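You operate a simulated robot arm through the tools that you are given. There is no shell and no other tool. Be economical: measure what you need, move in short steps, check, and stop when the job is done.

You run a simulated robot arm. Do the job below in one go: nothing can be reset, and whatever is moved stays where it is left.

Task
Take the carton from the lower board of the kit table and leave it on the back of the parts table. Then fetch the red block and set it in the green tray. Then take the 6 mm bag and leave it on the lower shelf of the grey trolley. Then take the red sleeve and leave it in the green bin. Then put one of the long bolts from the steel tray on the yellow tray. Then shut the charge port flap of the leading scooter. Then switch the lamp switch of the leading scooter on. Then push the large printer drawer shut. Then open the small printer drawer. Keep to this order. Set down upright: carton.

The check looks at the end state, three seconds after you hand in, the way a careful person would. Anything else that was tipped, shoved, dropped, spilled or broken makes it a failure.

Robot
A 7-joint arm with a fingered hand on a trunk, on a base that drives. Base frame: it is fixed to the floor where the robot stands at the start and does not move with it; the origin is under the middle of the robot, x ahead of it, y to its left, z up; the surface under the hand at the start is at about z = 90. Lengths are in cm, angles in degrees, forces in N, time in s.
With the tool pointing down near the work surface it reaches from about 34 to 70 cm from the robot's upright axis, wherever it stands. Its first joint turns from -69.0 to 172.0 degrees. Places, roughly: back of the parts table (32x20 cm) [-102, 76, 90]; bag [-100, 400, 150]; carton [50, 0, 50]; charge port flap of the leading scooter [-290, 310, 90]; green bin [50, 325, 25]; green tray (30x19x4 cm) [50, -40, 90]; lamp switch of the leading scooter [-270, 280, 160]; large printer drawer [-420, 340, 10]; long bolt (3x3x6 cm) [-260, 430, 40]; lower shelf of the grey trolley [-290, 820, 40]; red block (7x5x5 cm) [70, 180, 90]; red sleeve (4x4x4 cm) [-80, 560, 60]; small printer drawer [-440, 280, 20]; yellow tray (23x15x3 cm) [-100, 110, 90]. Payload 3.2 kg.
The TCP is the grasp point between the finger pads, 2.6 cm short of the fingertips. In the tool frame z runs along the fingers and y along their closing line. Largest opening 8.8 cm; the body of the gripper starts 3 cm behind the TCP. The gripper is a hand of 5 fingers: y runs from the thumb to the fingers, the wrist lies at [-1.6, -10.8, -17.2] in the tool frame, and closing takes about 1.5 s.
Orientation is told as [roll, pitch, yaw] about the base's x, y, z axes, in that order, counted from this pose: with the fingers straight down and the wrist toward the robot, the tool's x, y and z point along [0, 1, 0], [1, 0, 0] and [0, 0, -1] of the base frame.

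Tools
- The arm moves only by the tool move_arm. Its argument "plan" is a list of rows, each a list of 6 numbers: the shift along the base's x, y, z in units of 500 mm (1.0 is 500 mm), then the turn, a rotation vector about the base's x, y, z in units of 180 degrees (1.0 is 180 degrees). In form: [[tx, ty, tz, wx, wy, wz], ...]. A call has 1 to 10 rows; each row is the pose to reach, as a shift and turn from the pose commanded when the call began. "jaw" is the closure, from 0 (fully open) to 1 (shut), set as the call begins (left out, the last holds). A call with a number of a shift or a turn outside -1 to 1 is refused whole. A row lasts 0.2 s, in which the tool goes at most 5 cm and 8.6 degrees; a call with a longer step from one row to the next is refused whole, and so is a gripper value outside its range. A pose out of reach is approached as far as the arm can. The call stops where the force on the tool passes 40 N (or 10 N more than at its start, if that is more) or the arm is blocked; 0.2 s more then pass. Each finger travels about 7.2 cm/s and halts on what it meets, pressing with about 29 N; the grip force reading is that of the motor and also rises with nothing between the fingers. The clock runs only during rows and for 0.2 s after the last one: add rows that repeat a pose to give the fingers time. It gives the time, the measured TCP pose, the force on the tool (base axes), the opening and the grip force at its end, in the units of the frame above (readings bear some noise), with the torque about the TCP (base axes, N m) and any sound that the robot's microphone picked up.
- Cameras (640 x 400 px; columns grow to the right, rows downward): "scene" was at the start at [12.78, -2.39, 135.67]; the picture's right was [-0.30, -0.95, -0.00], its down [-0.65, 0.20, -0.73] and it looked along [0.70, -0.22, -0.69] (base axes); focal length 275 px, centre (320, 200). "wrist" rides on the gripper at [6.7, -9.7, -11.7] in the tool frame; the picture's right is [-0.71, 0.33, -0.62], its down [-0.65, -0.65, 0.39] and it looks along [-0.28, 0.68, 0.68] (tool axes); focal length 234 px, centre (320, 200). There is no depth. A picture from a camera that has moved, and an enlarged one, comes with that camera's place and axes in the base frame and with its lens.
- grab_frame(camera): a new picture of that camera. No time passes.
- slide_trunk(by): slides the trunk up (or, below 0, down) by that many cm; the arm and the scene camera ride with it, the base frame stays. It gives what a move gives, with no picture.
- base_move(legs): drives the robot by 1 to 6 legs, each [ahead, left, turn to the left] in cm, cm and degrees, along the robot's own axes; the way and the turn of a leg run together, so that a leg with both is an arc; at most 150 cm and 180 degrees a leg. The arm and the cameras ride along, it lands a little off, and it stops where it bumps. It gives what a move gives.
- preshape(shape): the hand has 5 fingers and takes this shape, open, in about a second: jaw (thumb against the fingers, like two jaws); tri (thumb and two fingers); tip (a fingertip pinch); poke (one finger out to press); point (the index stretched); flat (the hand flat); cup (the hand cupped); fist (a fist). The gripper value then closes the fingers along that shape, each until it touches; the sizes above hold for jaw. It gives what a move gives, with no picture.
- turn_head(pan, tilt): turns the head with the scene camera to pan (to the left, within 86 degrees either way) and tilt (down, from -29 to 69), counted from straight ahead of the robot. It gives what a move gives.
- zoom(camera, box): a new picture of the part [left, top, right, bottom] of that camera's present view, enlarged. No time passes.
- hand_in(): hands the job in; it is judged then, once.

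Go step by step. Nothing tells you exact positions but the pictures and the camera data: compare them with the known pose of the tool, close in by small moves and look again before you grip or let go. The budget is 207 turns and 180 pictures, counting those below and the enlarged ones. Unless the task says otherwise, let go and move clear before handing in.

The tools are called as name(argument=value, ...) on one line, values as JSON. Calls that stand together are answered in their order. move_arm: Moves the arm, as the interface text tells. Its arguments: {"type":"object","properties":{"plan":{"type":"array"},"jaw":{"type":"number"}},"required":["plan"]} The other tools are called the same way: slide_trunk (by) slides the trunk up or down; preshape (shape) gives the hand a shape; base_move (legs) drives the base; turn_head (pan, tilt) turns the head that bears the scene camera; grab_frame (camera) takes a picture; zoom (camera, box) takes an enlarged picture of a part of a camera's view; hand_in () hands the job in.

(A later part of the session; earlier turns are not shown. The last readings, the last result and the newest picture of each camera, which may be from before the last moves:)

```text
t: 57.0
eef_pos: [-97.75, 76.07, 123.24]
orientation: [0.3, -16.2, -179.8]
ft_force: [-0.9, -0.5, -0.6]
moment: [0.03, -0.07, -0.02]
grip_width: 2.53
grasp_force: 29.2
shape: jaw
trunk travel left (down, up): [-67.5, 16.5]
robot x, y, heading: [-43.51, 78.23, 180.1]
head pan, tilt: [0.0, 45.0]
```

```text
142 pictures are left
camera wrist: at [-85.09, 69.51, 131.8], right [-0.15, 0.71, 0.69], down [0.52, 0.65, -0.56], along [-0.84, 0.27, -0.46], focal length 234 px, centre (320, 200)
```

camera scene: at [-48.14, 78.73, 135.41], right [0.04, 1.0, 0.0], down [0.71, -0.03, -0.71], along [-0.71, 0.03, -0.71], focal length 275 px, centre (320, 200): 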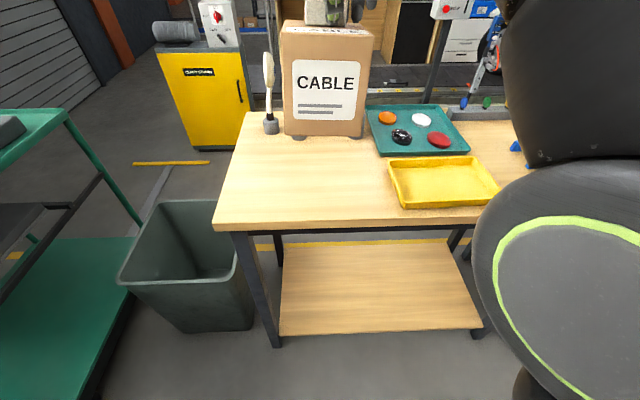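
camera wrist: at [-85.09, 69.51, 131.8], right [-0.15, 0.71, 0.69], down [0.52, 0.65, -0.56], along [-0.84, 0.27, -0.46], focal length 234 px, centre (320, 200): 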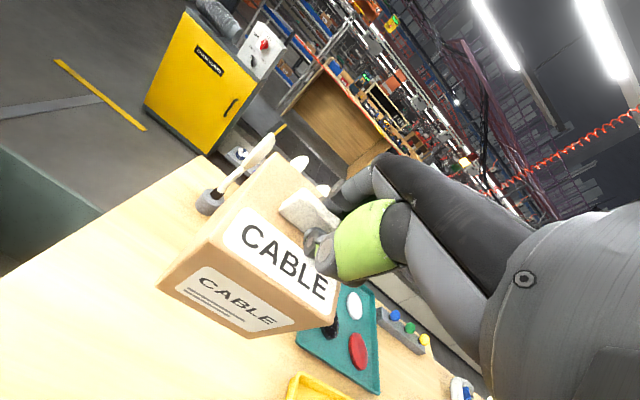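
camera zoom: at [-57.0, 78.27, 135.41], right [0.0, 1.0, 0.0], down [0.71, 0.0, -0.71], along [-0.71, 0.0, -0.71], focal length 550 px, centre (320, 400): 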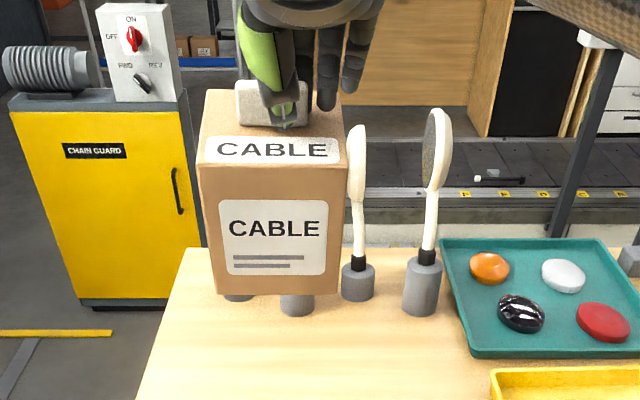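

The carton now measures upright (front face x≈-95, y 70–80, bottom z≈109.5). Lowering to just above the table.

move_arm(plan=[[0, 0, -0.08, 0, 0, 0], [0, 0, -0.16, 0, 0, 0], [0, 0, -0.24, 0, 0, 0], [0, 0, -0.3, 0, 0, 0], [0, 0, -0.34, 0, 0, 0], [0, 0, -0.36, 0, 0, 0]])

zoom(camera="scene", box=[180, 50, 420, 250])

```text
t: 58.4
eef_pos: [-97.73, 75.97, 105.02]
orientation: [0.3, -16.4, -179.9]
ft_force: [-0.8, -1.0, 3.8]
moment: [0.09, 0.06, -0.01]
grip_width: 2.53
grasp_force: 28.6
shape: jaw
trunk travel left (down, up): [-67.5, 16.5]
robot x, y, heading: [-43.93, 78.52, 179.7]
head pan, tilt: [0.0, 45.0]
```

```text
2.00 times, centred on (300, 150) of scene
camera zoom: at [-56.92, 78.37, 135.43], right [0.0, 1.0, 0.0], down [0.71, 0.0, -0.71], along [-0.71, 0.0, -0.71], focal length 550 px, centre (360, 300)
```

zoom: 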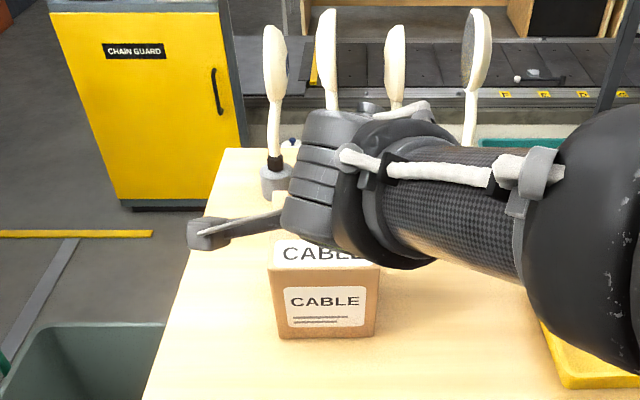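

The force has turned positive, so first contact is near. A few more millimetres down.

move_arm(plan=[[0, 0, -0.004, 0, 0, 0], [0, 0, -0.008, 0, 0, 0], [0, 0, -0.008, 0, 0, 0]])

grab_frame(camera="wrist")

```text
t: 59.2
eef_pos: [-97.53, 75.94, 104.93]
orientation: [0.4, -16.5, -179.9]
ft_force: [-4.0, -5.3, 17.8]
moment: [0.08, 0.37, 0.09]
grip_width: 2.67
grasp_force: 29.0
shape: jaw
trunk travel left (down, up): [-67.5, 16.5]
robot x, y, heading: [-43.9, 78.28, 179.8]
head pan, tilt: [0.0, 45.0]
```

```text
140 pictures are left
camera wrist: at [-84.84, 69.46, 113.27], right [-0.14, 0.71, 0.69], down [0.51, 0.65, -0.56], along [-0.85, 0.27, -0.46], focal length 234 px, centre (320, 200)
```

wrist: 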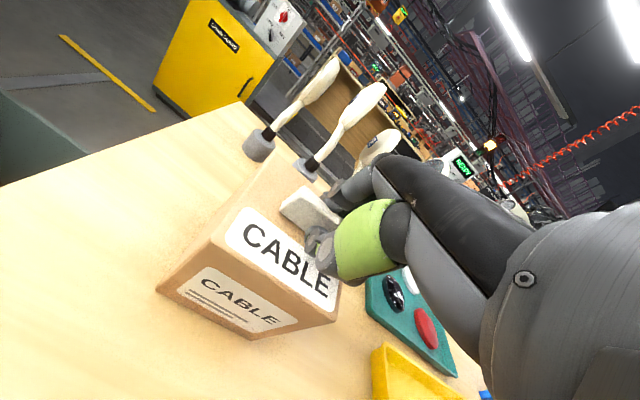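

Firm contact. I'll ease off slightly and open the hand.

move_arm(plan=[[0, 0, 0.005, 0, 0, 0]])

move_arm(plan=[[0, 0, 0, 0, 0, 0], [0, 0, 0, 0, 0, 0], [0, 0, 0, 0, 0, 0], [0, 0, 0, 0, 0, 0]], jaw=0.4)

grab_frame(camera="wrist")

zoom(camera="scene", box=[180, 50, 420, 250])

```text
t: 59.6
eef_pos: [-97.56, 75.97, 104.93]
orientation: [0.3, -16.1, -179.9]
ft_force: [-3.1, -2.9, 15.3]
moment: [0.04, 0.3, 0.1]
grip_width: 2.67
grasp_force: 29.2
shape: jaw
trunk travel left (down, up): [-67.5, 16.5]
robot x, y, heading: [-43.45, 77.96, 179.7]
head pan, tilt: [0.0, 45.0]
```

```text
t: 60.6
eef_pos: [-97.5, 76.07, 105.02]
orientation: [0.5, -16.4, -180.1]
ft_force: [-1.9, -1.1, 19.6]
moment: [-0.16, -0.06, -0.01]
grip_width: 4.74
grasp_force: 0.1
shape: jaw
trunk travel left (down, up): [-67.5, 16.5]
robot x, y, heading: [-43.82, 78.45, 179.9]
head pan, tilt: [0.0, 45.0]
```

```text
139 pictures are left
camera wrist: at [-84.75, 69.65, 113.49], right [-0.14, 0.71, 0.69], down [0.52, 0.65, -0.56], along [-0.84, 0.27, -0.46], focal length 234 px, centre (320, 200)
```

wrist: 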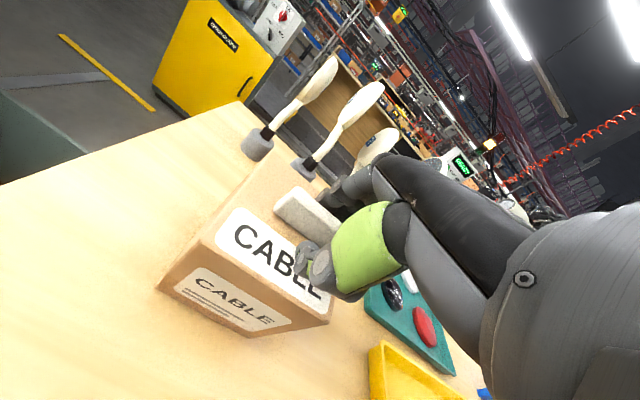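

```text
2.00 times, centred on (300, 150) of scene
camera zoom: at [-56.65, 78.44, 135.46], right [0.0, 1.0, 0.0], down [0.71, 0.0, -0.71], along [-0.71, 0.0, -0.71], focal length 550 px, centre (360, 300)
```

zoom: 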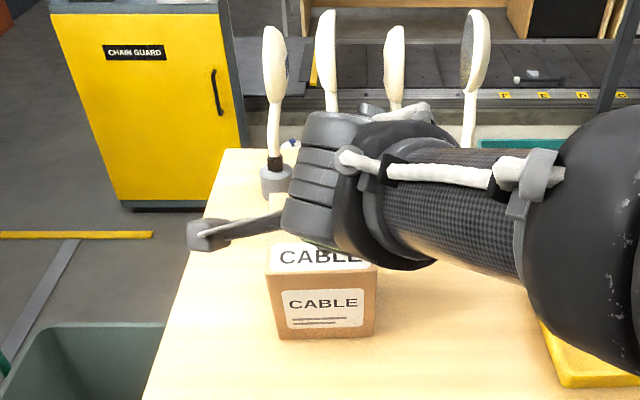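

Released and standing; the thumb tip rests on the lid. Raising slowly.

move_arm(plan=[[0, 0, 0.01, 0, 0, 0], [0, 0, 0.03, 0, 0, 0], [0, 0, 0.07, 0, 0, 0], [0, 0, 0.15, 0, 0, 0]])

zoom(camera="scene", box=[180, 0, 420, 250])

```text
t: 61.6
eef_pos: [-97.56, 76.43, 112.1]
orientation: [0.3, -16.1, -179.9]
ft_force: [0.1, -0.6, -0.2]
moment: [-0.03, -0.01, -0.03]
grip_width: 5.27
grasp_force: 0.0
shape: jaw
trunk travel left (down, up): [-67.5, 16.5]
robot x, y, heading: [-43.66, 78.35, 180.0]
head pan, tilt: [0.0, 45.0]
```

```text
1.60 times, centred on (300, 125) of scene
camera zoom: at [-56.93, 78.47, 135.41], right [0.0, 1.0, 0.0], down [0.71, 0.0, -0.71], along [-0.71, 0.0, -0.71], focal length 440 px, centre (352, 320)
```

zoom: 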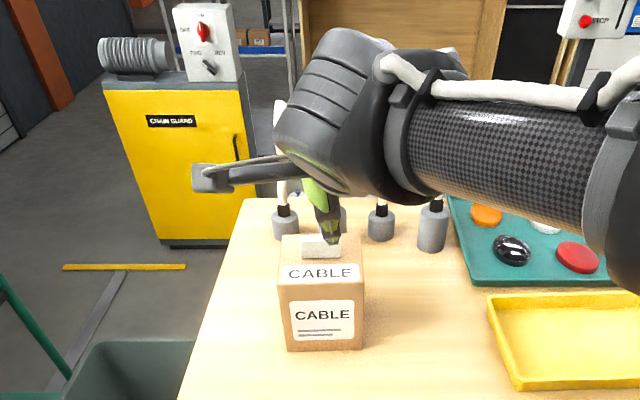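

Carton stands upright on the table. Now raise the hand, back off and go to the red block at about (70,180).

move_arm(plan=[[0, 0, 0.1, 0, 0, 0], [0.02, 0, 0.2, 0, -0.045, 0], [0.04, 0, 0.3, 0, -0.09, 0], [0.1, 0, 0.36, 0, -0.09, 0]], jaw=0)

base_move(legs=[[-24, 0, 0], [0, 0, -90], [90, 0, 0]])

turn_head(pan=-60, tilt=35)

grab_frame(camera="scene")

```text
refused: row 2 steps farther than a row can; nothing moved
```

```text
t: 71.7
eef_pos: [-24.44, 224.25, 112.12]
orientation: [0.3, -16.1, 92.0]
ft_force: [0.7, 0.1, -0.3]
moment: [0.01, -0.02, -0.01]
grip_width: 5.27
grasp_force: 0.0
shape: jaw
trunk travel left (down, up): [-67.5, 16.5]
robot x, y, heading: [-20.6, 170.35, 92.0]
head pan, tilt: [0.0, 45.0]
```

```text
t: 73.0
eef_pos: [-24.51, 224.2, 112.26]
orientation: [0.2, -16.1, 92.1]
ft_force: [-0.5, 0.1, 0.7]
moment: [0.0, 0.05, 0.0]
grip_width: 5.3
grasp_force: 0.0
shape: jaw
trunk travel left (down, up): [-67.5, 16.5]
robot x, y, heading: [-20.29, 170.47, 91.7]
head pan, tilt: [-60.0, 35.0]
```

```text
136 pictures are left
camera scene: at [-13.4, 180.11, 136.9], right [0.53, -0.85, 0.0], down [-0.49, -0.3, -0.82], along [0.69, 0.43, -0.57], focal length 275 px, centre (320, 200)
```

scene: 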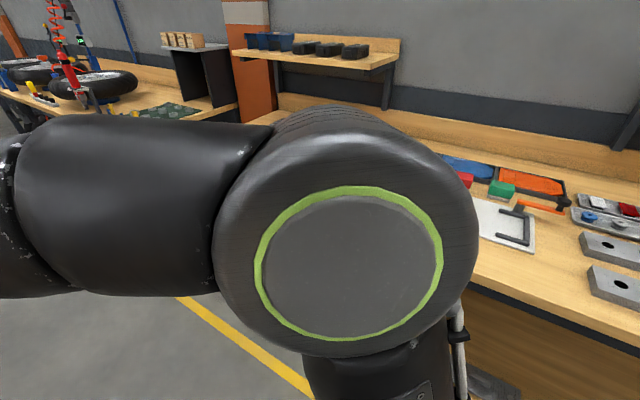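

The arm raise was refused (step too big) but the way was clear. Now raise and level the tool, then turn toward the bench.

move_arm(plan=[[0, 0, 0.08, -0.03, 0, 0], [0, 0, 0.16, -0.06, 0, 0], [0, 0, 0.24, -0.09, 0, 0]], jaw=0)

base_move(legs=[[8, 0, -92]])

turn_head(pan=0, tilt=40)

grab_frame(camera="scene")

grab_frame(camera="wrist")

```text
t: 73.8
eef_pos: [-24.62, 224.17, 124.1]
orientation: [0.7, 0.4, 92.1]
ft_force: [-0.4, -0.3, -0.8]
moment: [0.01, -0.02, -0.01]
grip_width: 8.77
grasp_force: 0.2
shape: jaw
trunk travel left (down, up): [-67.5, 16.5]
robot x, y, heading: [-20.69, 170.39, 91.7]
head pan, tilt: [-60.0, 35.0]
```

```text
t: 78.0
eef_pos: [38.07, 179.14, 124.2]
orientation: [0.9, 0.1, 1.9]
ft_force: [-0.1, -0.1, -0.1]
moment: [0.01, 0.0, 0.0]
grip_width: 8.8
grasp_force: 0.1
shape: jaw
trunk travel left (down, up): [-67.5, 16.5]
robot x, y, heading: [-15.68, 175.5, 1.7]
head pan, tilt: [-60.0, 35.0]
```

```text
t: 79.3
eef_pos: [38.03, 179.25, 124.24]
orientation: [0.9, 0.1, 1.8]
ft_force: [1.0, -0.2, -0.2]
moment: [0.0, -0.01, 0.01]
grip_width: 8.79
grasp_force: 0.1
shape: jaw
trunk travel left (down, up): [-67.5, 16.5]
robot x, y, heading: [-15.88, 175.5, 1.6]
head pan, tilt: [0.0, 40.0]
```

```text
135 pictures are left
camera scene: at [-2.33, 176.03, 136.14], right [0.03, -1.0, 0.0], down [-0.64, -0.02, -0.77], along [0.77, 0.02, -0.64], focal length 275 px, centre (320, 200)
```

scene: 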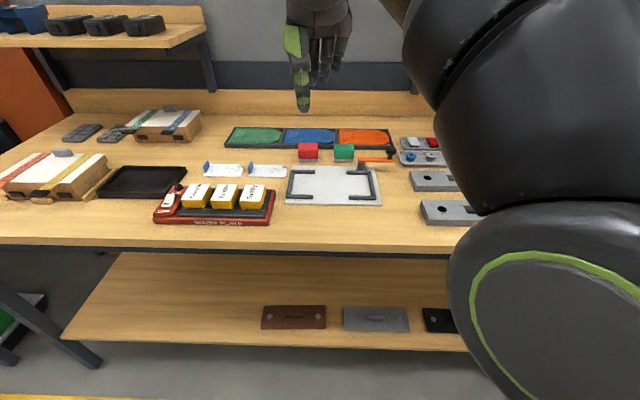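

```text
134 pictures are left
camera wrist: at [28.15, 185.54, 136.07], right [0.35, -0.71, 0.61], down [-0.63, -0.66, -0.4], along [0.69, -0.25, -0.68], focal length 234 px, centre (320, 200)
```

wrist: 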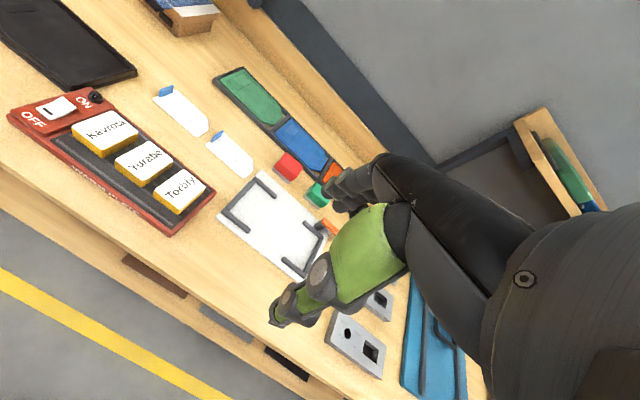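

zoom(camera="scene", box=[270, 110, 410, 210])

zoom(camera="wrist", box=[240, 120, 360, 240])

```text
4.00 times, centred on (340, 160) of scene
camera zoom: at [-2.33, 176.03, 136.14], right [0.03, -1.0, 0.0], down [-0.64, -0.02, -0.77], along [0.77, 0.02, -0.64], focal length 1100 px, centre (240, 360)
```

zoom: 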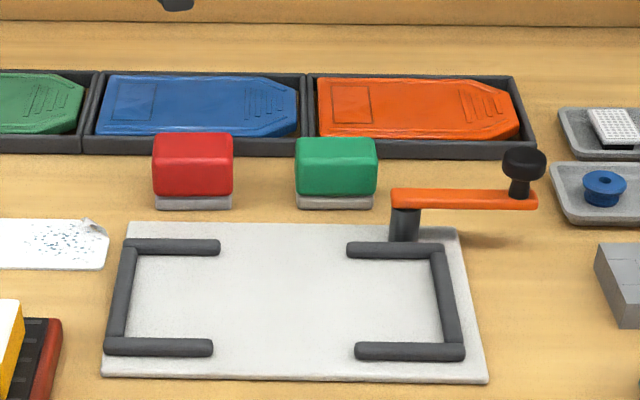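

```text
3.33 times, centred on (300, 180) of wrist
camera zoom: at [28.15, 185.54, 136.07], right [0.35, -0.71, 0.61], down [-0.63, -0.66, -0.4], along [0.69, -0.25, -0.68], focal length 781 px, centre (387, 267)
```

zoom: 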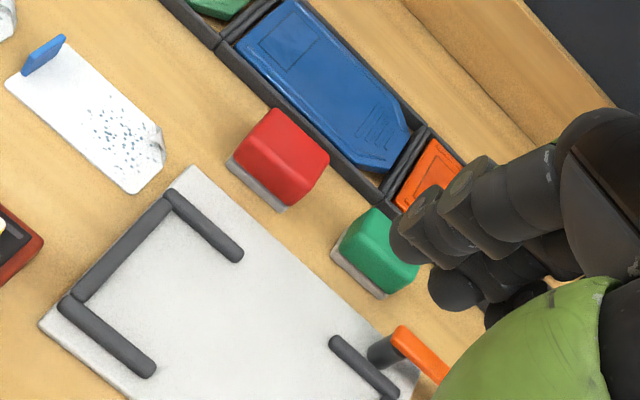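

Red block: front x≈71.3, y 178.8–184.6, center ≈(73.8,181.7). Reach needs the robot near x≈8, so I check the base footprint against the bench first.

turn_head(pan=0, tilt=69)

grab_frame(camera="scene")

```text
t: 80.2
eef_pos: [37.99, 179.18, 124.4]
orientation: [0.9, 0.0, 1.9]
ft_force: [0.1, -0.5, -0.7]
moment: [0.0, -0.02, 0.03]
grip_width: 8.8
grasp_force: 0.1
shape: jaw
trunk travel left (down, up): [-67.5, 16.5]
robot x, y, heading: [-15.78, 175.88, 1.6]
head pan, tilt: [0.0, 68.8]
```

```text
131 pictures are left
camera scene: at [-5.23, 175.96, 132.53], right [0.03, -1.0, 0.0], down [-0.93, -0.03, -0.36], along [0.36, 0.01, -0.93], focal length 275 px, centre (320, 200)
```

scene: 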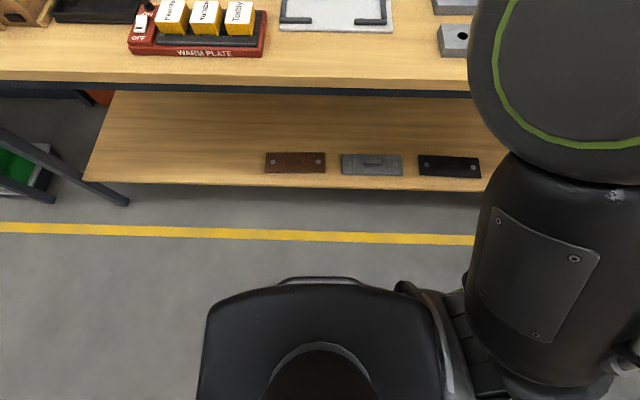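

The base front extends ~20 cm ahead of center, so x≈7 is feasible. Driving in, squaring the heading.

base_move(legs=[[12, 0, -1.7], [11, 2, 0]])

turn_head(pan=0, tilt=45)

grab_frame(camera="scene")

```text
t: 82.3
eef_pos: [60.92, 180.01, 124.27]
orientation: [0.9, 0.0, 0.3]
ft_force: [0.5, -0.3, 0.2]
moment: [0.0, 0.02, -0.01]
grip_width: 8.8
grasp_force: 0.0
shape: jaw
trunk travel left (down, up): [-67.5, 16.5]
robot x, y, heading: [7.1, 177.93, 0.0]
head pan, tilt: [0.0, 68.8]
```

```text
t: 83.1
eef_pos: [60.97, 179.89, 124.26]
orientation: [0.9, 0.0, 0.4]
ft_force: [-0.1, 0.2, 0.0]
moment: [0.0, 0.03, 0.0]
grip_width: 8.8
grasp_force: 0.1
shape: jaw
trunk travel left (down, up): [-67.5, 16.5]
robot x, y, heading: [7.37, 177.59, 0.1]
head pan, tilt: [0.0, 45.0]
```

```text
130 pictures are left
camera scene: at [20.1, 177.85, 135.41], right [0.0, -1.0, 0.0], down [-0.71, 0.0, -0.71], along [0.71, 0.0, -0.71], focal length 275 px, centre (320, 200)
```

scene: 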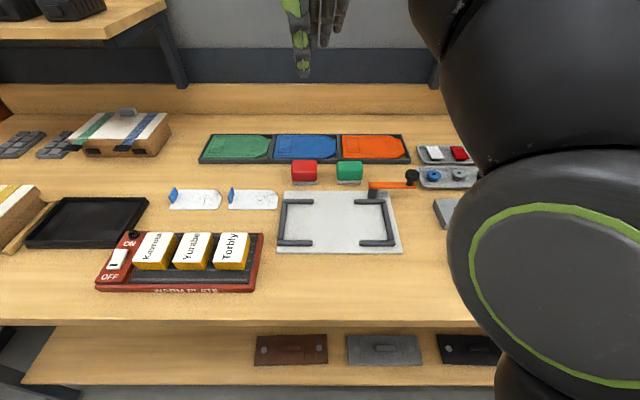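

Move above the block and look.

move_arm(plan=[[0.065, 0.01, -0.06, -0.005, 0, 0], [0.13, 0.02, -0.12, -0.005, 0, 0], [0.195, 0.03, -0.18, -0.005, 0, 0], [0.256, 0.036, -0.24, -0.005, 0, 0], [0.256, 0.036, -0.32, -0.005, 0, 0]], jaw=0.14)

grab_frame(camera="wrist")

zoom(camera="scene", box=[240, 90, 400, 210])

```text
t: 84.3
eef_pos: [73.32, 181.72, 107.96]
orientation: [0.0, 0.0, 0.4]
ft_force: [0.7, -0.2, -0.3]
moment: [0.02, 0.01, -0.02]
grip_width: 7.58
grasp_force: 0.1
shape: jaw
out of reach, approached as far as the arm can: row 3, 4, 5
trunk travel left (down, up): [-67.5, 16.5]
robot x, y, heading: [6.84, 177.74, 0.1]
head pan, tilt: [0.0, 45.0]
```

```text
129 pictures are left
camera wrist: at [63.58, 188.47, 119.59], right [0.34, -0.71, 0.62], down [-0.65, -0.65, -0.39], along [0.68, -0.28, -0.68], focal length 234 px, centre (320, 200)
```

wrist: 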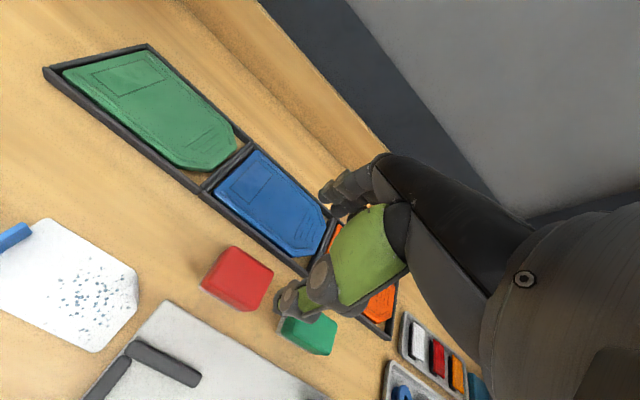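

```text
3.33 times, centred on (320, 150) of scene
camera zoom: at [20.21, 177.9, 135.41], right [0.0, -1.0, 0.0], down [-0.71, 0.0, -0.71], along [0.71, 0.0, -0.71], focal length 916 px, centre (320, 367)
```

zoom: 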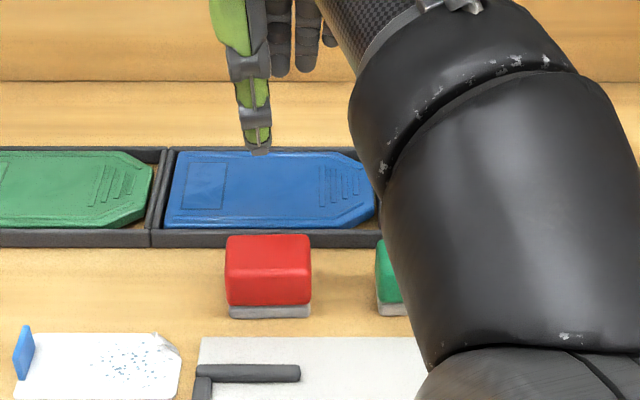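

Just out of reach because the shoulder sits to the right; I'll strafe left 12 and ahead 2, then bring the tool back over the block.

base_move(legs=[[2, 12, 0]])

move_arm(plan=[[-0.02, -0.08, 0, 0, 0, 0], [-0.04, -0.16, 0, 0, 0, 0], [-0.045, -0.24, 0, 0, 0, 0], [-0.045, -0.24, -0.08, 0, 0, 0]])

grab_frame(camera="wrist")

```text
t: 85.6
eef_pos: [75.11, 193.85, 108.03]
orientation: [0.0, 0.0, 0.3]
ft_force: [0.0, -0.4, -0.2]
moment: [-0.01, 0.02, -0.03]
grip_width: 7.59
grasp_force: 0.1
shape: jaw
trunk travel left (down, up): [-67.5, 16.5]
robot x, y, heading: [8.93, 189.25, 0.4]
head pan, tilt: [0.0, 45.0]
```

```text
t: 86.6
eef_pos: [72.67, 182.17, 104.2]
orientation: [-0.1, 0.0, 0.4]
ft_force: [0.2, 0.4, -0.3]
moment: [0.01, -0.01, -0.01]
grip_width: 7.59
grasp_force: 0.0
shape: jaw
trunk travel left (down, up): [-67.5, 16.5]
robot x, y, heading: [8.96, 189.47, 0.3]
head pan, tilt: [0.0, 45.0]
```

```text
127 pictures are left
camera wrist: at [62.88, 188.88, 115.82], right [0.34, -0.7, 0.62], down [-0.65, -0.65, -0.39], along [0.68, -0.27, -0.68], focal length 234 px, centre (320, 200)
```

wrist: 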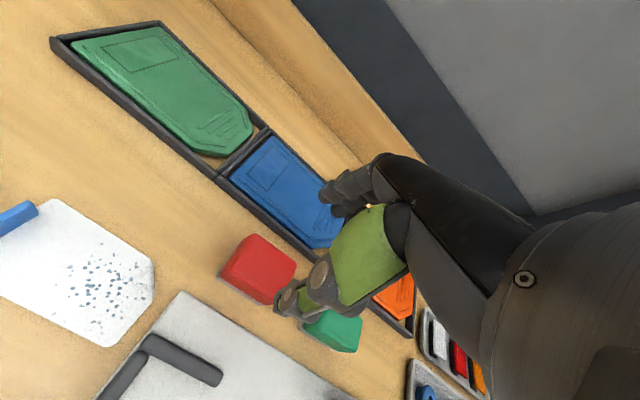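

Lower around the block to z≈94.

move_arm(plan=[[0.01, -0.01, -0.06, 0, 0, 0], [0.01, -0.01, -0.12, 0, 0, 0], [0.01, -0.01, -0.17, 0, 0, 0], [0.01, -0.01, -0.2, 0, 0, 0]])

grab_frame(camera="wrist")

zoom(camera="scene", box=[300, 90, 460, 210])

```text
t: 87.6
eef_pos: [73.26, 181.36, 94.04]
orientation: [0.0, 0.1, 0.4]
ft_force: [-0.3, -0.6, -0.3]
moment: [0.01, -0.02, -0.01]
grip_width: 7.61
grasp_force: 0.1
shape: jaw
trunk travel left (down, up): [-67.5, 16.5]
robot x, y, heading: [8.9, 189.75, 0.2]
head pan, tilt: [0.0, 45.0]
```

```text
126 pictures are left
camera wrist: at [63.54, 188.1, 105.68], right [0.34, -0.71, 0.62], down [-0.65, -0.65, -0.39], along [0.68, -0.27, -0.68], focal length 234 px, centre (320, 200)
```

wrist: 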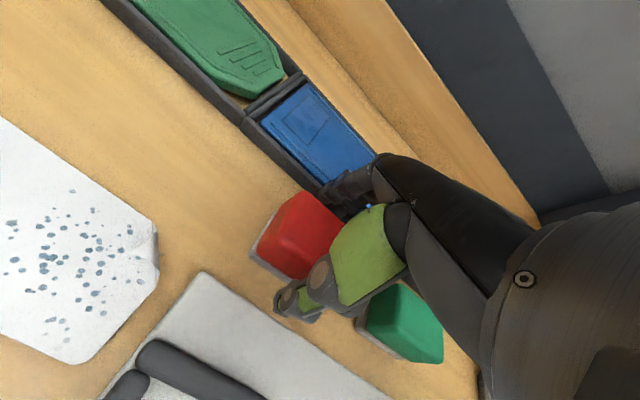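

```text
3.33 times, centred on (380, 150) of scene
camera zoom: at [22.08, 189.98, 135.41], right [0.01, -1.0, 0.0], down [-0.71, 0.0, -0.71], along [0.71, 0.0, -0.71], focal length 916 px, centre (120, 367)
```

zoom: 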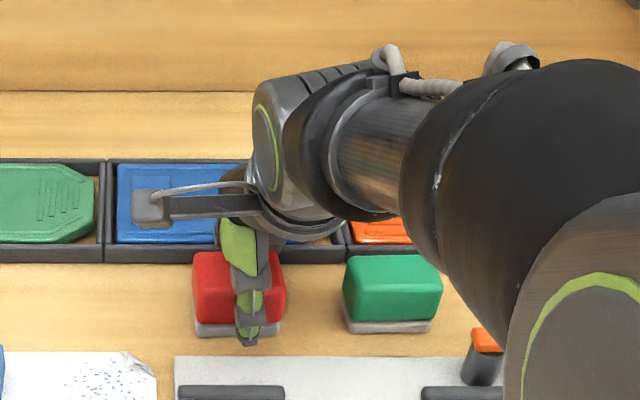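

Well centred. Closing.

move_arm(plan=[[0, 0, 0, 0, 0, 0], [0, 0, 0, 0, 0, 0], [0, 0, 0, 0, 0, 0], [0, 0, 0, 0, 0, 0], [0, 0, 0, 0, 0, 0], [0, 0, 0, 0, 0, 0]], jaw=1)

move_arm(plan=[[0, 0, 0.06, 0, 0, 0], [0, 0, 0.14, 0, 0, 0], [0, 0, 0.22, 0, 0, 0], [-0.05, 0, 0.28, 0, 0, 0], [-0.1, 0, 0.34, 0, 0, 0], [-0.16, 0, 0.4, 0, 0, 0]])

grab_frame(camera="wrist")

grab_frame(camera="scene")

```text
t: 89.0
eef_pos: [73.29, 181.38, 94.06]
orientation: [0.0, -0.1, 0.4]
ft_force: [0.3, 0.2, 1.0]
moment: [-0.02, 0.01, 0.02]
grip_width: 4.33
grasp_force: 29.3
shape: jaw
trunk travel left (down, up): [-67.5, 16.5]
robot x, y, heading: [9.18, 189.98, 0.4]
head pan, tilt: [0.0, 45.0]
```

```text
t: 90.4
eef_pos: [65.24, 181.31, 114.04]
orientation: [-0.1, -0.1, 0.4]
ft_force: [-0.2, -0.1, -0.2]
moment: [-0.01, 0.01, 0.04]
grip_width: 4.35
grasp_force: 29.0
shape: jaw
trunk travel left (down, up): [-67.5, 16.5]
robot x, y, heading: [8.67, 189.65, 0.2]
head pan, tilt: [0.0, 45.0]
```

```text
124 pictures are left
camera wrist: at [55.42, 188.05, 125.72], right [0.34, -0.71, 0.62], down [-0.65, -0.65, -0.39], along [0.68, -0.27, -0.68], focal length 234 px, centre (320, 200)
```

wrist: 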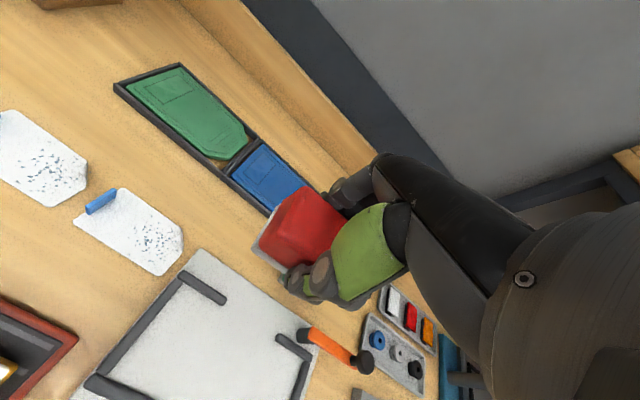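

```text
123 pictures are left
camera scene: at [21.77, 189.96, 135.44], right [0.01, -1.0, 0.0], down [-0.71, 0.0, -0.71], along [0.71, 0.0, -0.71], focal length 275 px, centre (320, 200)
```

scene: 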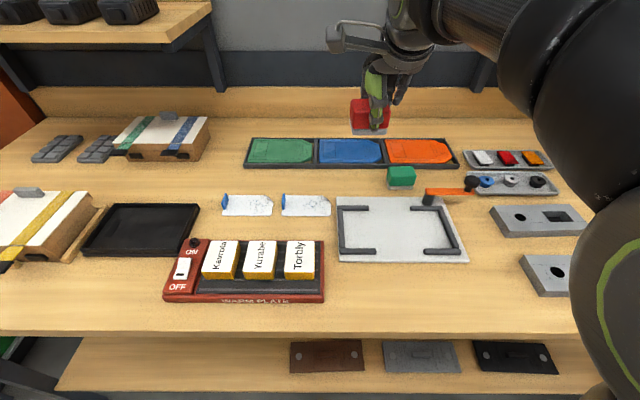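

The red block is held. Backing off, strafing right to the green tray.

base_move(legs=[[-33, 0, 0], [0, -111, 0], [0, -110, 0]])

turn_head(pan=-10, tilt=45)

grab_frame(camera="scene")

```text
t: 103.4
eef_pos: [31.84, -47.86, 113.92]
orientation: [0.0, -0.1, -0.7]
ft_force: [-0.3, 0.3, -0.9]
moment: [-0.04, 0.01, -0.02]
grip_width: 4.33
grasp_force: 28.9
shape: jaw
trunk travel left (down, up): [-67.5, 16.5]
robot x, y, heading: [-24.56, -38.04, -0.6]
head pan, tilt: [0.0, 45.0]
```

```text
t: 104.1
eef_pos: [31.81, -47.8, 113.91]
orientation: [0.0, 0.1, -0.7]
ft_force: [-0.9, 0.3, -0.6]
moment: [-0.02, -0.04, 0.01]
grip_width: 4.33
grasp_force: 28.7
shape: jaw
trunk travel left (down, up): [-67.5, 16.5]
robot x, y, heading: [-24.59, -38.2, -0.8]
head pan, tilt: [-10.0, 45.0]
```

```text
122 pictures are left
camera scene: at [-11.51, -39.74, 135.41], right [-0.19, -0.98, 0.0], down [-0.69, 0.13, -0.71], along [0.69, -0.13, -0.71], focal length 275 px, centre (320, 200)
```

scene: 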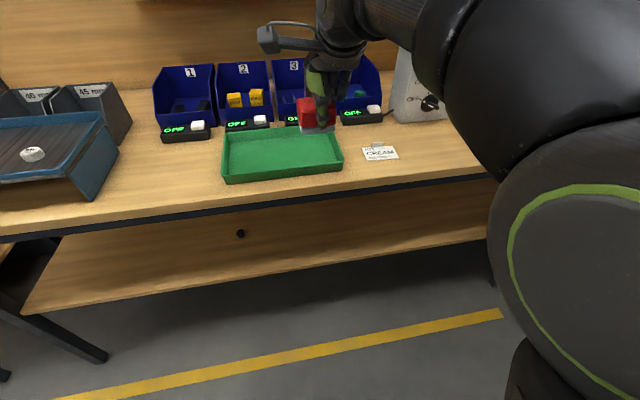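

Tray spans x≈42–61, y≈-26 to -55. Drive ahead 19, left 7, to bring the block over its centre.

base_move(legs=[[19, 7, 0.7]])

move_arm(plan=[[0, 0, -0.05, 0, 0, 0], [0, 0, -0.1, 0, 0, 0]])

grab_frame(camera="scene")

grab_frame(camera="wrist")

```text
t: 105.7
eef_pos: [51.63, -40.56, 113.92]
orientation: [0.0, 0.1, -0.1]
ft_force: [0.9, 0.2, -0.9]
moment: [0.0, -0.01, 0.02]
grip_width: 4.3
grasp_force: 28.9
shape: jaw
trunk travel left (down, up): [-67.5, 16.5]
robot x, y, heading: [-4.63, -31.46, -0.4]
head pan, tilt: [-10.0, 45.0]
```

```text
t: 106.3
eef_pos: [51.58, -40.21, 108.85]
orientation: [0.0, 0.1, -0.2]
ft_force: [-0.3, 0.6, -1.5]
moment: [0.03, -0.02, -0.03]
grip_width: 4.32
grasp_force: 29.2
shape: jaw
trunk travel left (down, up): [-67.5, 16.5]
robot x, y, heading: [-4.68, -31.37, -0.3]
head pan, tilt: [-10.0, 45.0]
```

```text
121 pictures are left
camera scene: at [8.19, -32.74, 135.41], right [-0.18, -0.98, 0.0], down [-0.7, 0.13, -0.71], along [0.7, -0.13, -0.71], focal length 275 px, centre (320, 200)
```

scene: 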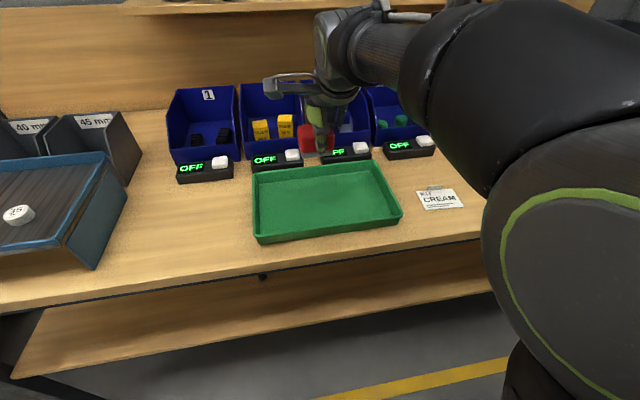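

```text
120 pictures are left
camera wrist: at [42.0, -33.47, 120.52], right [0.33, -0.71, 0.62], down [-0.66, -0.65, -0.39], along [0.68, -0.28, -0.68], focal length 234 px, centre (320, 200)
```

wrist: 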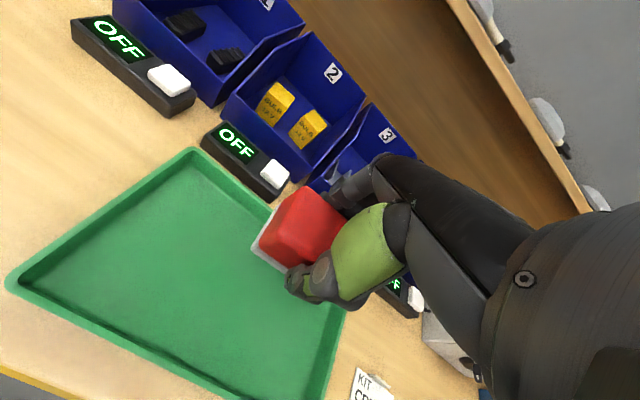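

Over the tray centre. Lower into the tray.

move_arm(plan=[[0, -0.01, -0.08, 0, 0, 0], [0, -0.02, -0.16, 0, 0, 0], [0, -0.02, -0.22, 0, 0, 0], [0, -0.02, -0.26, 0, 0, 0], [0, -0.02, -0.275, 0, 0, 0]])

grab_frame(camera="wrist")

```text
t: 107.5
eef_pos: [51.45, -41.26, 95.26]
orientation: [0.0, -0.1, -0.2]
ft_force: [0.0, -0.2, -0.3]
moment: [-0.03, 0.02, 0.0]
grip_width: 4.33
grasp_force: 29.1
shape: jaw
trunk travel left (down, up): [-67.5, 16.5]
robot x, y, heading: [-4.65, -31.23, -0.3]
head pan, tilt: [-10.0, 45.0]
```

```text
119 pictures are left
camera wrist: at [41.82, -34.49, 106.9], right [0.33, -0.71, 0.62], down [-0.66, -0.65, -0.39], along [0.68, -0.28, -0.68], focal length 234 px, centre (320, 200)
```

wrist: 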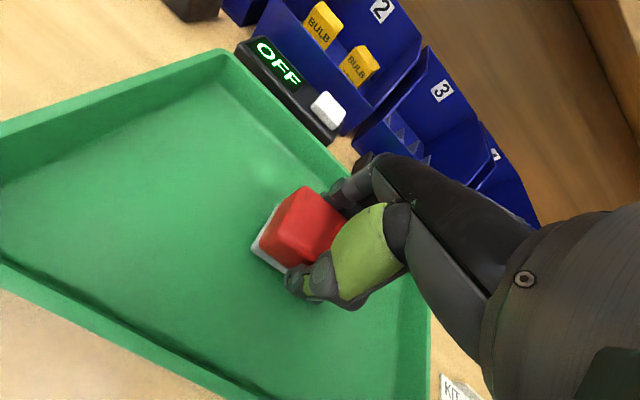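

Just above the floor of the tray; a touch lower until contact, then open.

move_arm(plan=[[0, 0, -0.006, 0, 0, 0], [0, 0, -0.012, 0, 0, 0], [0, 0, -0.014, 0, 0, 0]])

move_arm(plan=[[0, 0, 0, 0, 0, 0], [0, 0, 0, 0, 0, 0], [0, 0, 0, 0, 0, 0], [0, 0, 0, 0, 0, 0]], jaw=0.15)

move_arm(plan=[[0, 0, 0.04, 0, 0, 0], [0, 0, 0.1, 0, 0, 0], [0, 0, 0.18, 0, 0, 0], [0, 0, 0.26, 0, 0, 0], [-0.05, 0, 0.34, 0, 0, 0], [-0.1, 0, 0.42, 0, 0, 0], [-0.12, 0, 0.5, 0, 0, 0]])

grab_frame(camera="wrist")

```text
t: 108.3
eef_pos: [51.52, -41.45, 94.56]
orientation: [0.0, -0.1, -0.1]
ft_force: [0.6, 0.5, -0.4]
moment: [0.01, -0.03, -0.01]
grip_width: 4.34
grasp_force: 29.2
shape: jaw
trunk travel left (down, up): [-67.5, 16.5]
robot x, y, heading: [-4.99, -31.48, -0.5]
head pan, tilt: [-10.0, 45.0]
```

```text
t: 109.3
eef_pos: [51.59, -41.47, 94.54]
orientation: [0.1, 0.0, -0.1]
ft_force: [-0.2, 0.5, 0.5]
moment: [0.0, 0.01, 0.01]
grip_width: 7.44
grasp_force: 0.1
shape: jaw
trunk travel left (down, up): [-67.5, 16.5]
robot x, y, heading: [-4.75, -31.07, -0.2]
head pan, tilt: [-10.0, 45.0]
```

```text
t: 110.9
eef_pos: [45.53, -41.57, 119.62]
orientation: [0.0, 0.0, -0.4]
ft_force: [0.3, 0.3, 0.1]
moment: [0.0, -0.03, 0.05]
grip_width: 7.46
grasp_force: 0.0
shape: jaw
trunk travel left (down, up): [-67.5, 16.5]
robot x, y, heading: [-4.49, -31.51, -0.3]
head pan, tilt: [-10.0, 45.0]
```

```text
118 pictures are left
camera wrist: at [35.82, -34.78, 131.29], right [0.33, -0.71, 0.62], down [-0.66, -0.65, -0.39], along [0.68, -0.28, -0.68], focal length 234 px, centre (320, 200)
```

wrist: 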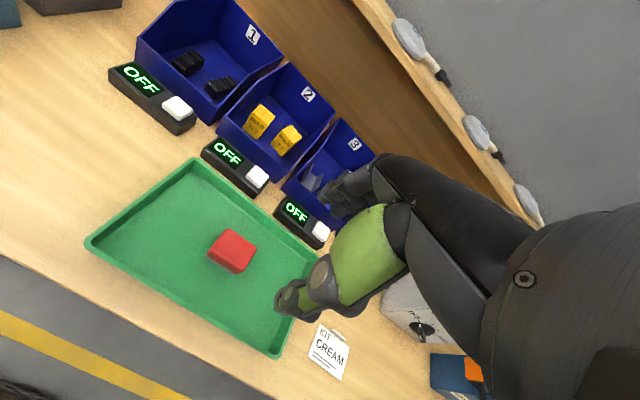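

Block is in the tray. Back off, turn along the aisle and drive toward the bag at about (-100,400,150).

base_move(legs=[[-20, 0, 0], [0, 0, 90], [150, 0, 0], [80, 0, 0]])

turn_head(pan=15, tilt=15)

grab_frame(camera="scene")

turn_head(pan=70, tilt=15)

grab_frame(camera="scene")

```text
t: 127.1
eef_pos: [11.78, 245.04, 119.52]
orientation: [0.1, 0.0, 84.1]
ft_force: [-0.1, 0.2, 0.1]
moment: [0.01, 0.0, -0.01]
grip_width: 7.44
grasp_force: 0.0
shape: jaw
trunk travel left (down, up): [-67.5, 16.5]
robot x, y, heading: [-3.74, 196.01, 84.1]
head pan, tilt: [-10.0, 45.0]
```

```text
t: 128.0
eef_pos: [11.86, 244.99, 119.52]
orientation: [0.0, -0.1, 84.0]
ft_force: [-0.6, 0.7, -1.0]
moment: [0.02, 0.02, 0.0]
grip_width: 7.47
grasp_force: 0.0
shape: jaw
trunk travel left (down, up): [-67.5, 16.5]
robot x, y, heading: [-3.48, 196.05, 84.0]
head pan, tilt: [15.0, 15.0]
```

```text
117 pictures are left
camera scene: at [-4.61, 210.21, 140.09], right [0.99, 0.15, 0.0], down [0.04, -0.26, -0.97], along [-0.15, 0.95, -0.26], focal length 275 px, centre (320, 200)
```

scene: 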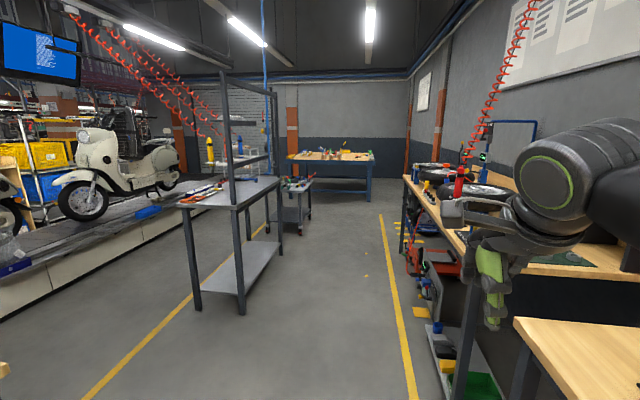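

```text
t: 129.3
eef_pos: [11.76, 245.0, 119.58]
orientation: [0.0, 0.0, 84.0]
ft_force: [0.2, 1.3, 0.1]
moment: [-0.01, 0.0, 0.02]
grip_width: 7.46
grasp_force: 0.1
shape: jaw
trunk travel left (down, up): [-67.5, 16.5]
robot x, y, heading: [-3.29, 195.96, 84.0]
head pan, tilt: [70.0, 15.0]
```

```text
116 pictures are left
camera scene: at [-11.55, 205.09, 140.1], right [0.44, 0.9, 0.0], down [0.23, -0.11, -0.97], along [-0.87, 0.43, -0.26], focal length 275 px, centre (320, 200)
```

scene: 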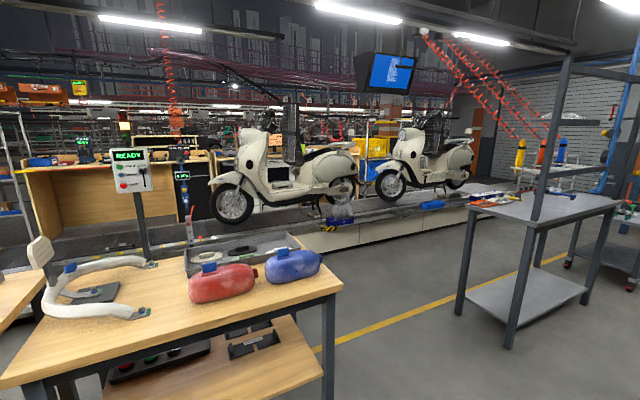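

The grey bench with an overhead frame is near (-90,400). Zoom in on it.

zoom(camera="scene", box=[450, 50, 640, 230])

```text
2.22 times, centred on (545, 140) of scene
camera zoom: at [-11.55, 205.09, 140.1], right [0.44, 0.9, 0.0], down [0.23, -0.11, -0.97], along [-0.87, 0.43, -0.26], focal length 611 px, centre (-180, 333)
```

zoom: 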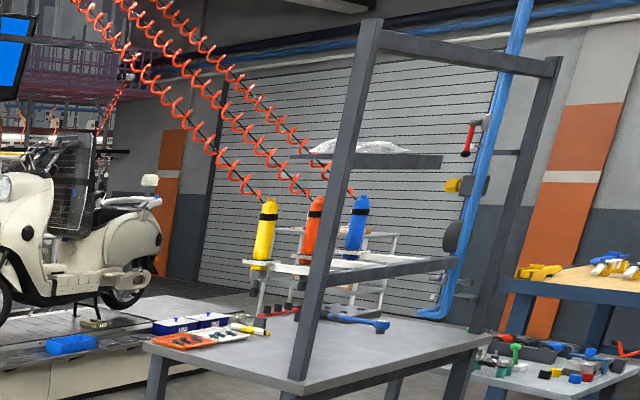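

The bench spans x≈-120…-83, y≈365…460, with a rack on its aisle side. Drive up the aisle alongside it.

base_move(legs=[[10, 10, 6], [140, 4, 0], [50, 0, 0]])

turn_head(pan=80, tilt=5)

grab_frame(camera="scene")

```text
t: 139.8
eef_pos: [-3.04, 448.81, 119.64]
orientation: [0.0, 0.0, 88.5]
ft_force: [-0.4, 0.9, 0.2]
moment: [0.01, 0.02, -0.01]
grip_width: 7.47
grasp_force: 0.2
shape: jaw
trunk travel left (down, up): [-67.5, 16.5]
robot x, y, heading: [-14.6, 398.78, 88.5]
head pan, tilt: [70.0, 15.0]
```

```text
t: 140.5
eef_pos: [-2.96, 448.85, 119.57]
orientation: [-0.1, 0.0, 88.5]
ft_force: [0.8, 0.2, -0.4]
moment: [-0.02, -0.02, 0.01]
grip_width: 7.47
grasp_force: 0.0
shape: jaw
trunk travel left (down, up): [-67.5, 16.5]
robot x, y, heading: [-14.72, 398.92, 88.2]
head pan, tilt: [80.0, 5.0]
```

```text
114 pictures are left
camera scene: at [-23.44, 405.59, 141.71], right [0.2, 0.98, 0.0], down [0.09, -0.02, -1.0], along [-0.98, 0.2, -0.09], focal length 275 px, centre (320, 200)
```

scene: 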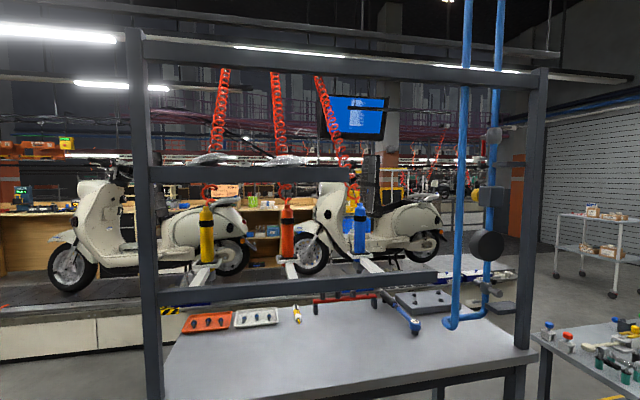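

Two or more bags lie on the upper shelf. Raise the trunk and zoom.

slide_trunk(by=16.4)

turn_head(pan=80, tilt=15)

zoom(camera="scene", box=[130, 70, 370, 220])

```text
t: 142.4
eef_pos: [-3.02, 448.8, 135.97]
orientation: [0.0, 0.0, 88.4]
ft_force: [0.5, 0.0, 0.3]
moment: [0.0, -0.01, 0.0]
grip_width: 7.47
grasp_force: 0.0
shape: jaw
trunk travel left (down, up): [-83.9, 0.1]
robot x, y, heading: [-14.8, 398.48, 88.4]
head pan, tilt: [80.0, 5.0]
```

```text
t: 143.1
eef_pos: [-3.11, 448.77, 135.92]
orientation: [-0.1, 0.0, 88.4]
ft_force: [-0.6, -0.6, 0.5]
moment: [0.01, -0.01, 0.01]
grip_width: 7.47
grasp_force: 0.1
shape: jaw
trunk travel left (down, up): [-83.9, 0.1]
robot x, y, heading: [-14.71, 398.64, 88.6]
head pan, tilt: [80.0, 15.0]
```

```text
2.67 times, centred on (250, 145) of scene
camera zoom: at [-23.59, 405.62, 156.5], right [0.2, 0.98, 0.0], down [0.25, -0.05, -0.97], along [-0.95, 0.19, -0.26], focal length 733 px, centre (507, 347)
```

zoom: 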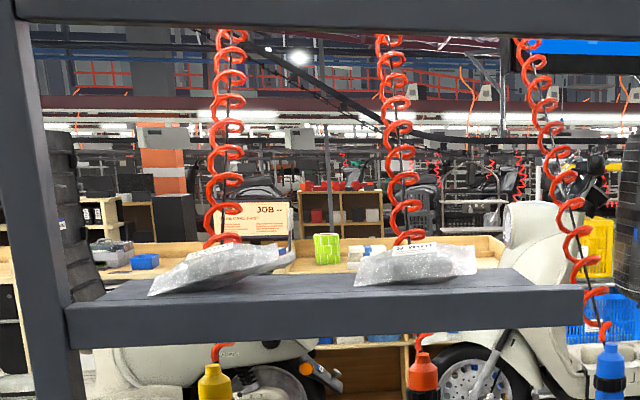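

Bags lie on a shelf (z≈147) behind a frame bar on this side; the other side (x<-120) is open, with ~140 cm of aisle before the conveyor. I'll go around to approach from there.

base_move(legs=[[-117, 0, 1.5], [0, 150, 0], [0, 0, -90]])

turn_head(pan=50, tilt=20)

grab_frame(camera="scene")

```text
t: 159.7
eef_pos: [-109.89, 268.94, 135.96]
orientation: [0.1, 0.0, 4.6]
ft_force: [-0.9, 0.1, 0.0]
moment: [-0.02, 0.0, -0.04]
grip_width: 7.45
grasp_force: 0.2
shape: jaw
trunk travel left (down, up): [-83.9, 0.1]
robot x, y, heading: [-160.84, 274.98, 4.6]
head pan, tilt: [80.0, 15.0]
```

```text
t: 160.7
eef_pos: [-109.79, 269.01, 136.08]
orientation: [0.1, 0.0, 4.5]
ft_force: [0.0, 0.9, -0.7]
moment: [0.0, -0.01, 0.01]
grip_width: 7.45
grasp_force: 0.1
shape: jaw
trunk travel left (down, up): [-83.9, 0.1]
robot x, y, heading: [-161.13, 274.91, 4.5]
head pan, tilt: [50.0, 20.0]
```

```text
112 pictures are left
camera scene: at [-150.61, 283.08, 155.68], right [0.81, -0.58, 0.0], down [-0.2, -0.28, -0.94], along [0.55, 0.76, -0.34], focal length 275 px, centre (320, 200)
```

scene: 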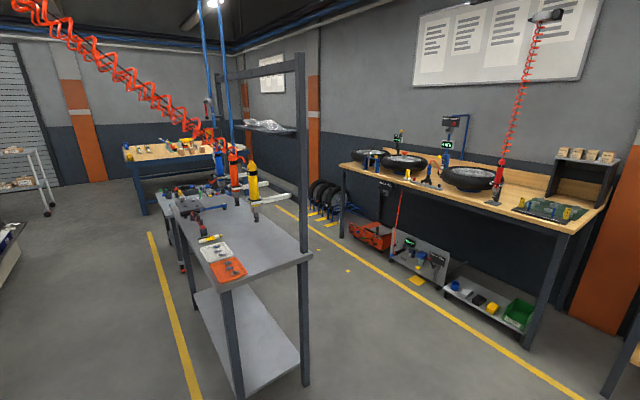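

Bench top spans x≈-130…-96 here, with hanging drivers below the shelf. Strafe to y≈395 and look.

base_move(legs=[[-6, 0, -4.5], [0, 118, 0]])

turn_head(pan=0, tilt=20)

grab_frame(camera="scene")

grab_frame(camera="wrist")

```text
t: 167.2
eef_pos: [-115.79, 382.31, 135.99]
orientation: [0.1, 0.1, -0.4]
ft_force: [0.5, -0.1, 0.8]
moment: [-0.01, 0.01, 0.01]
grip_width: 7.45
grasp_force: 0.1
shape: jaw
trunk travel left (down, up): [-83.9, 0.1]
robot x, y, heading: [-166.27, 392.72, -0.7]
head pan, tilt: [50.0, 20.0]
```

```text
t: 168.4
eef_pos: [-115.82, 382.34, 135.86]
orientation: [0.1, 0.1, -0.4]
ft_force: [-0.8, 0.1, -0.3]
moment: [0.01, -0.01, 0.03]
grip_width: 7.46
grasp_force: 0.1
shape: jaw
trunk travel left (down, up): [-83.9, 0.1]
robot x, y, heading: [-165.81, 392.99, -0.8]
head pan, tilt: [0.0, 20.0]
```

```text
111 pictures are left
camera scene: at [-151.93, 392.79, 155.68], right [-0.01, -1.0, 0.0], down [-0.34, 0.0, -0.94], along [0.94, -0.01, -0.34], focal length 275 px, centre (320, 200)
```

scene: 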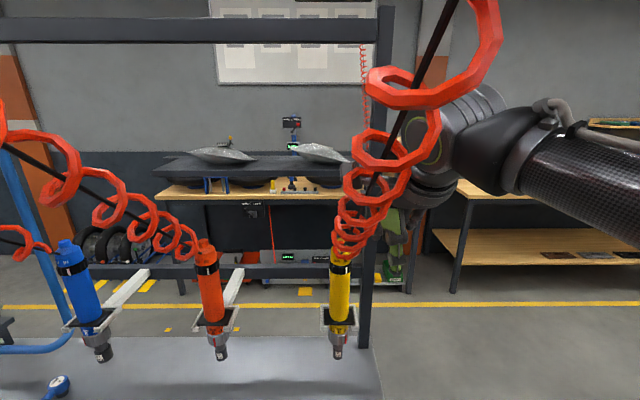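

```text
110 pictures are left
camera wrist: at [-125.46, 389.18, 147.61], right [0.33, -0.71, 0.62], down [-0.66, -0.64, -0.39], along [0.68, -0.28, -0.68], focal length 234 px, centre (320, 200)
```

wrist: 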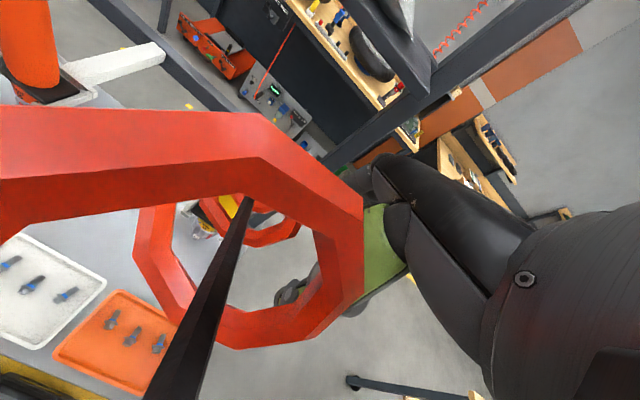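

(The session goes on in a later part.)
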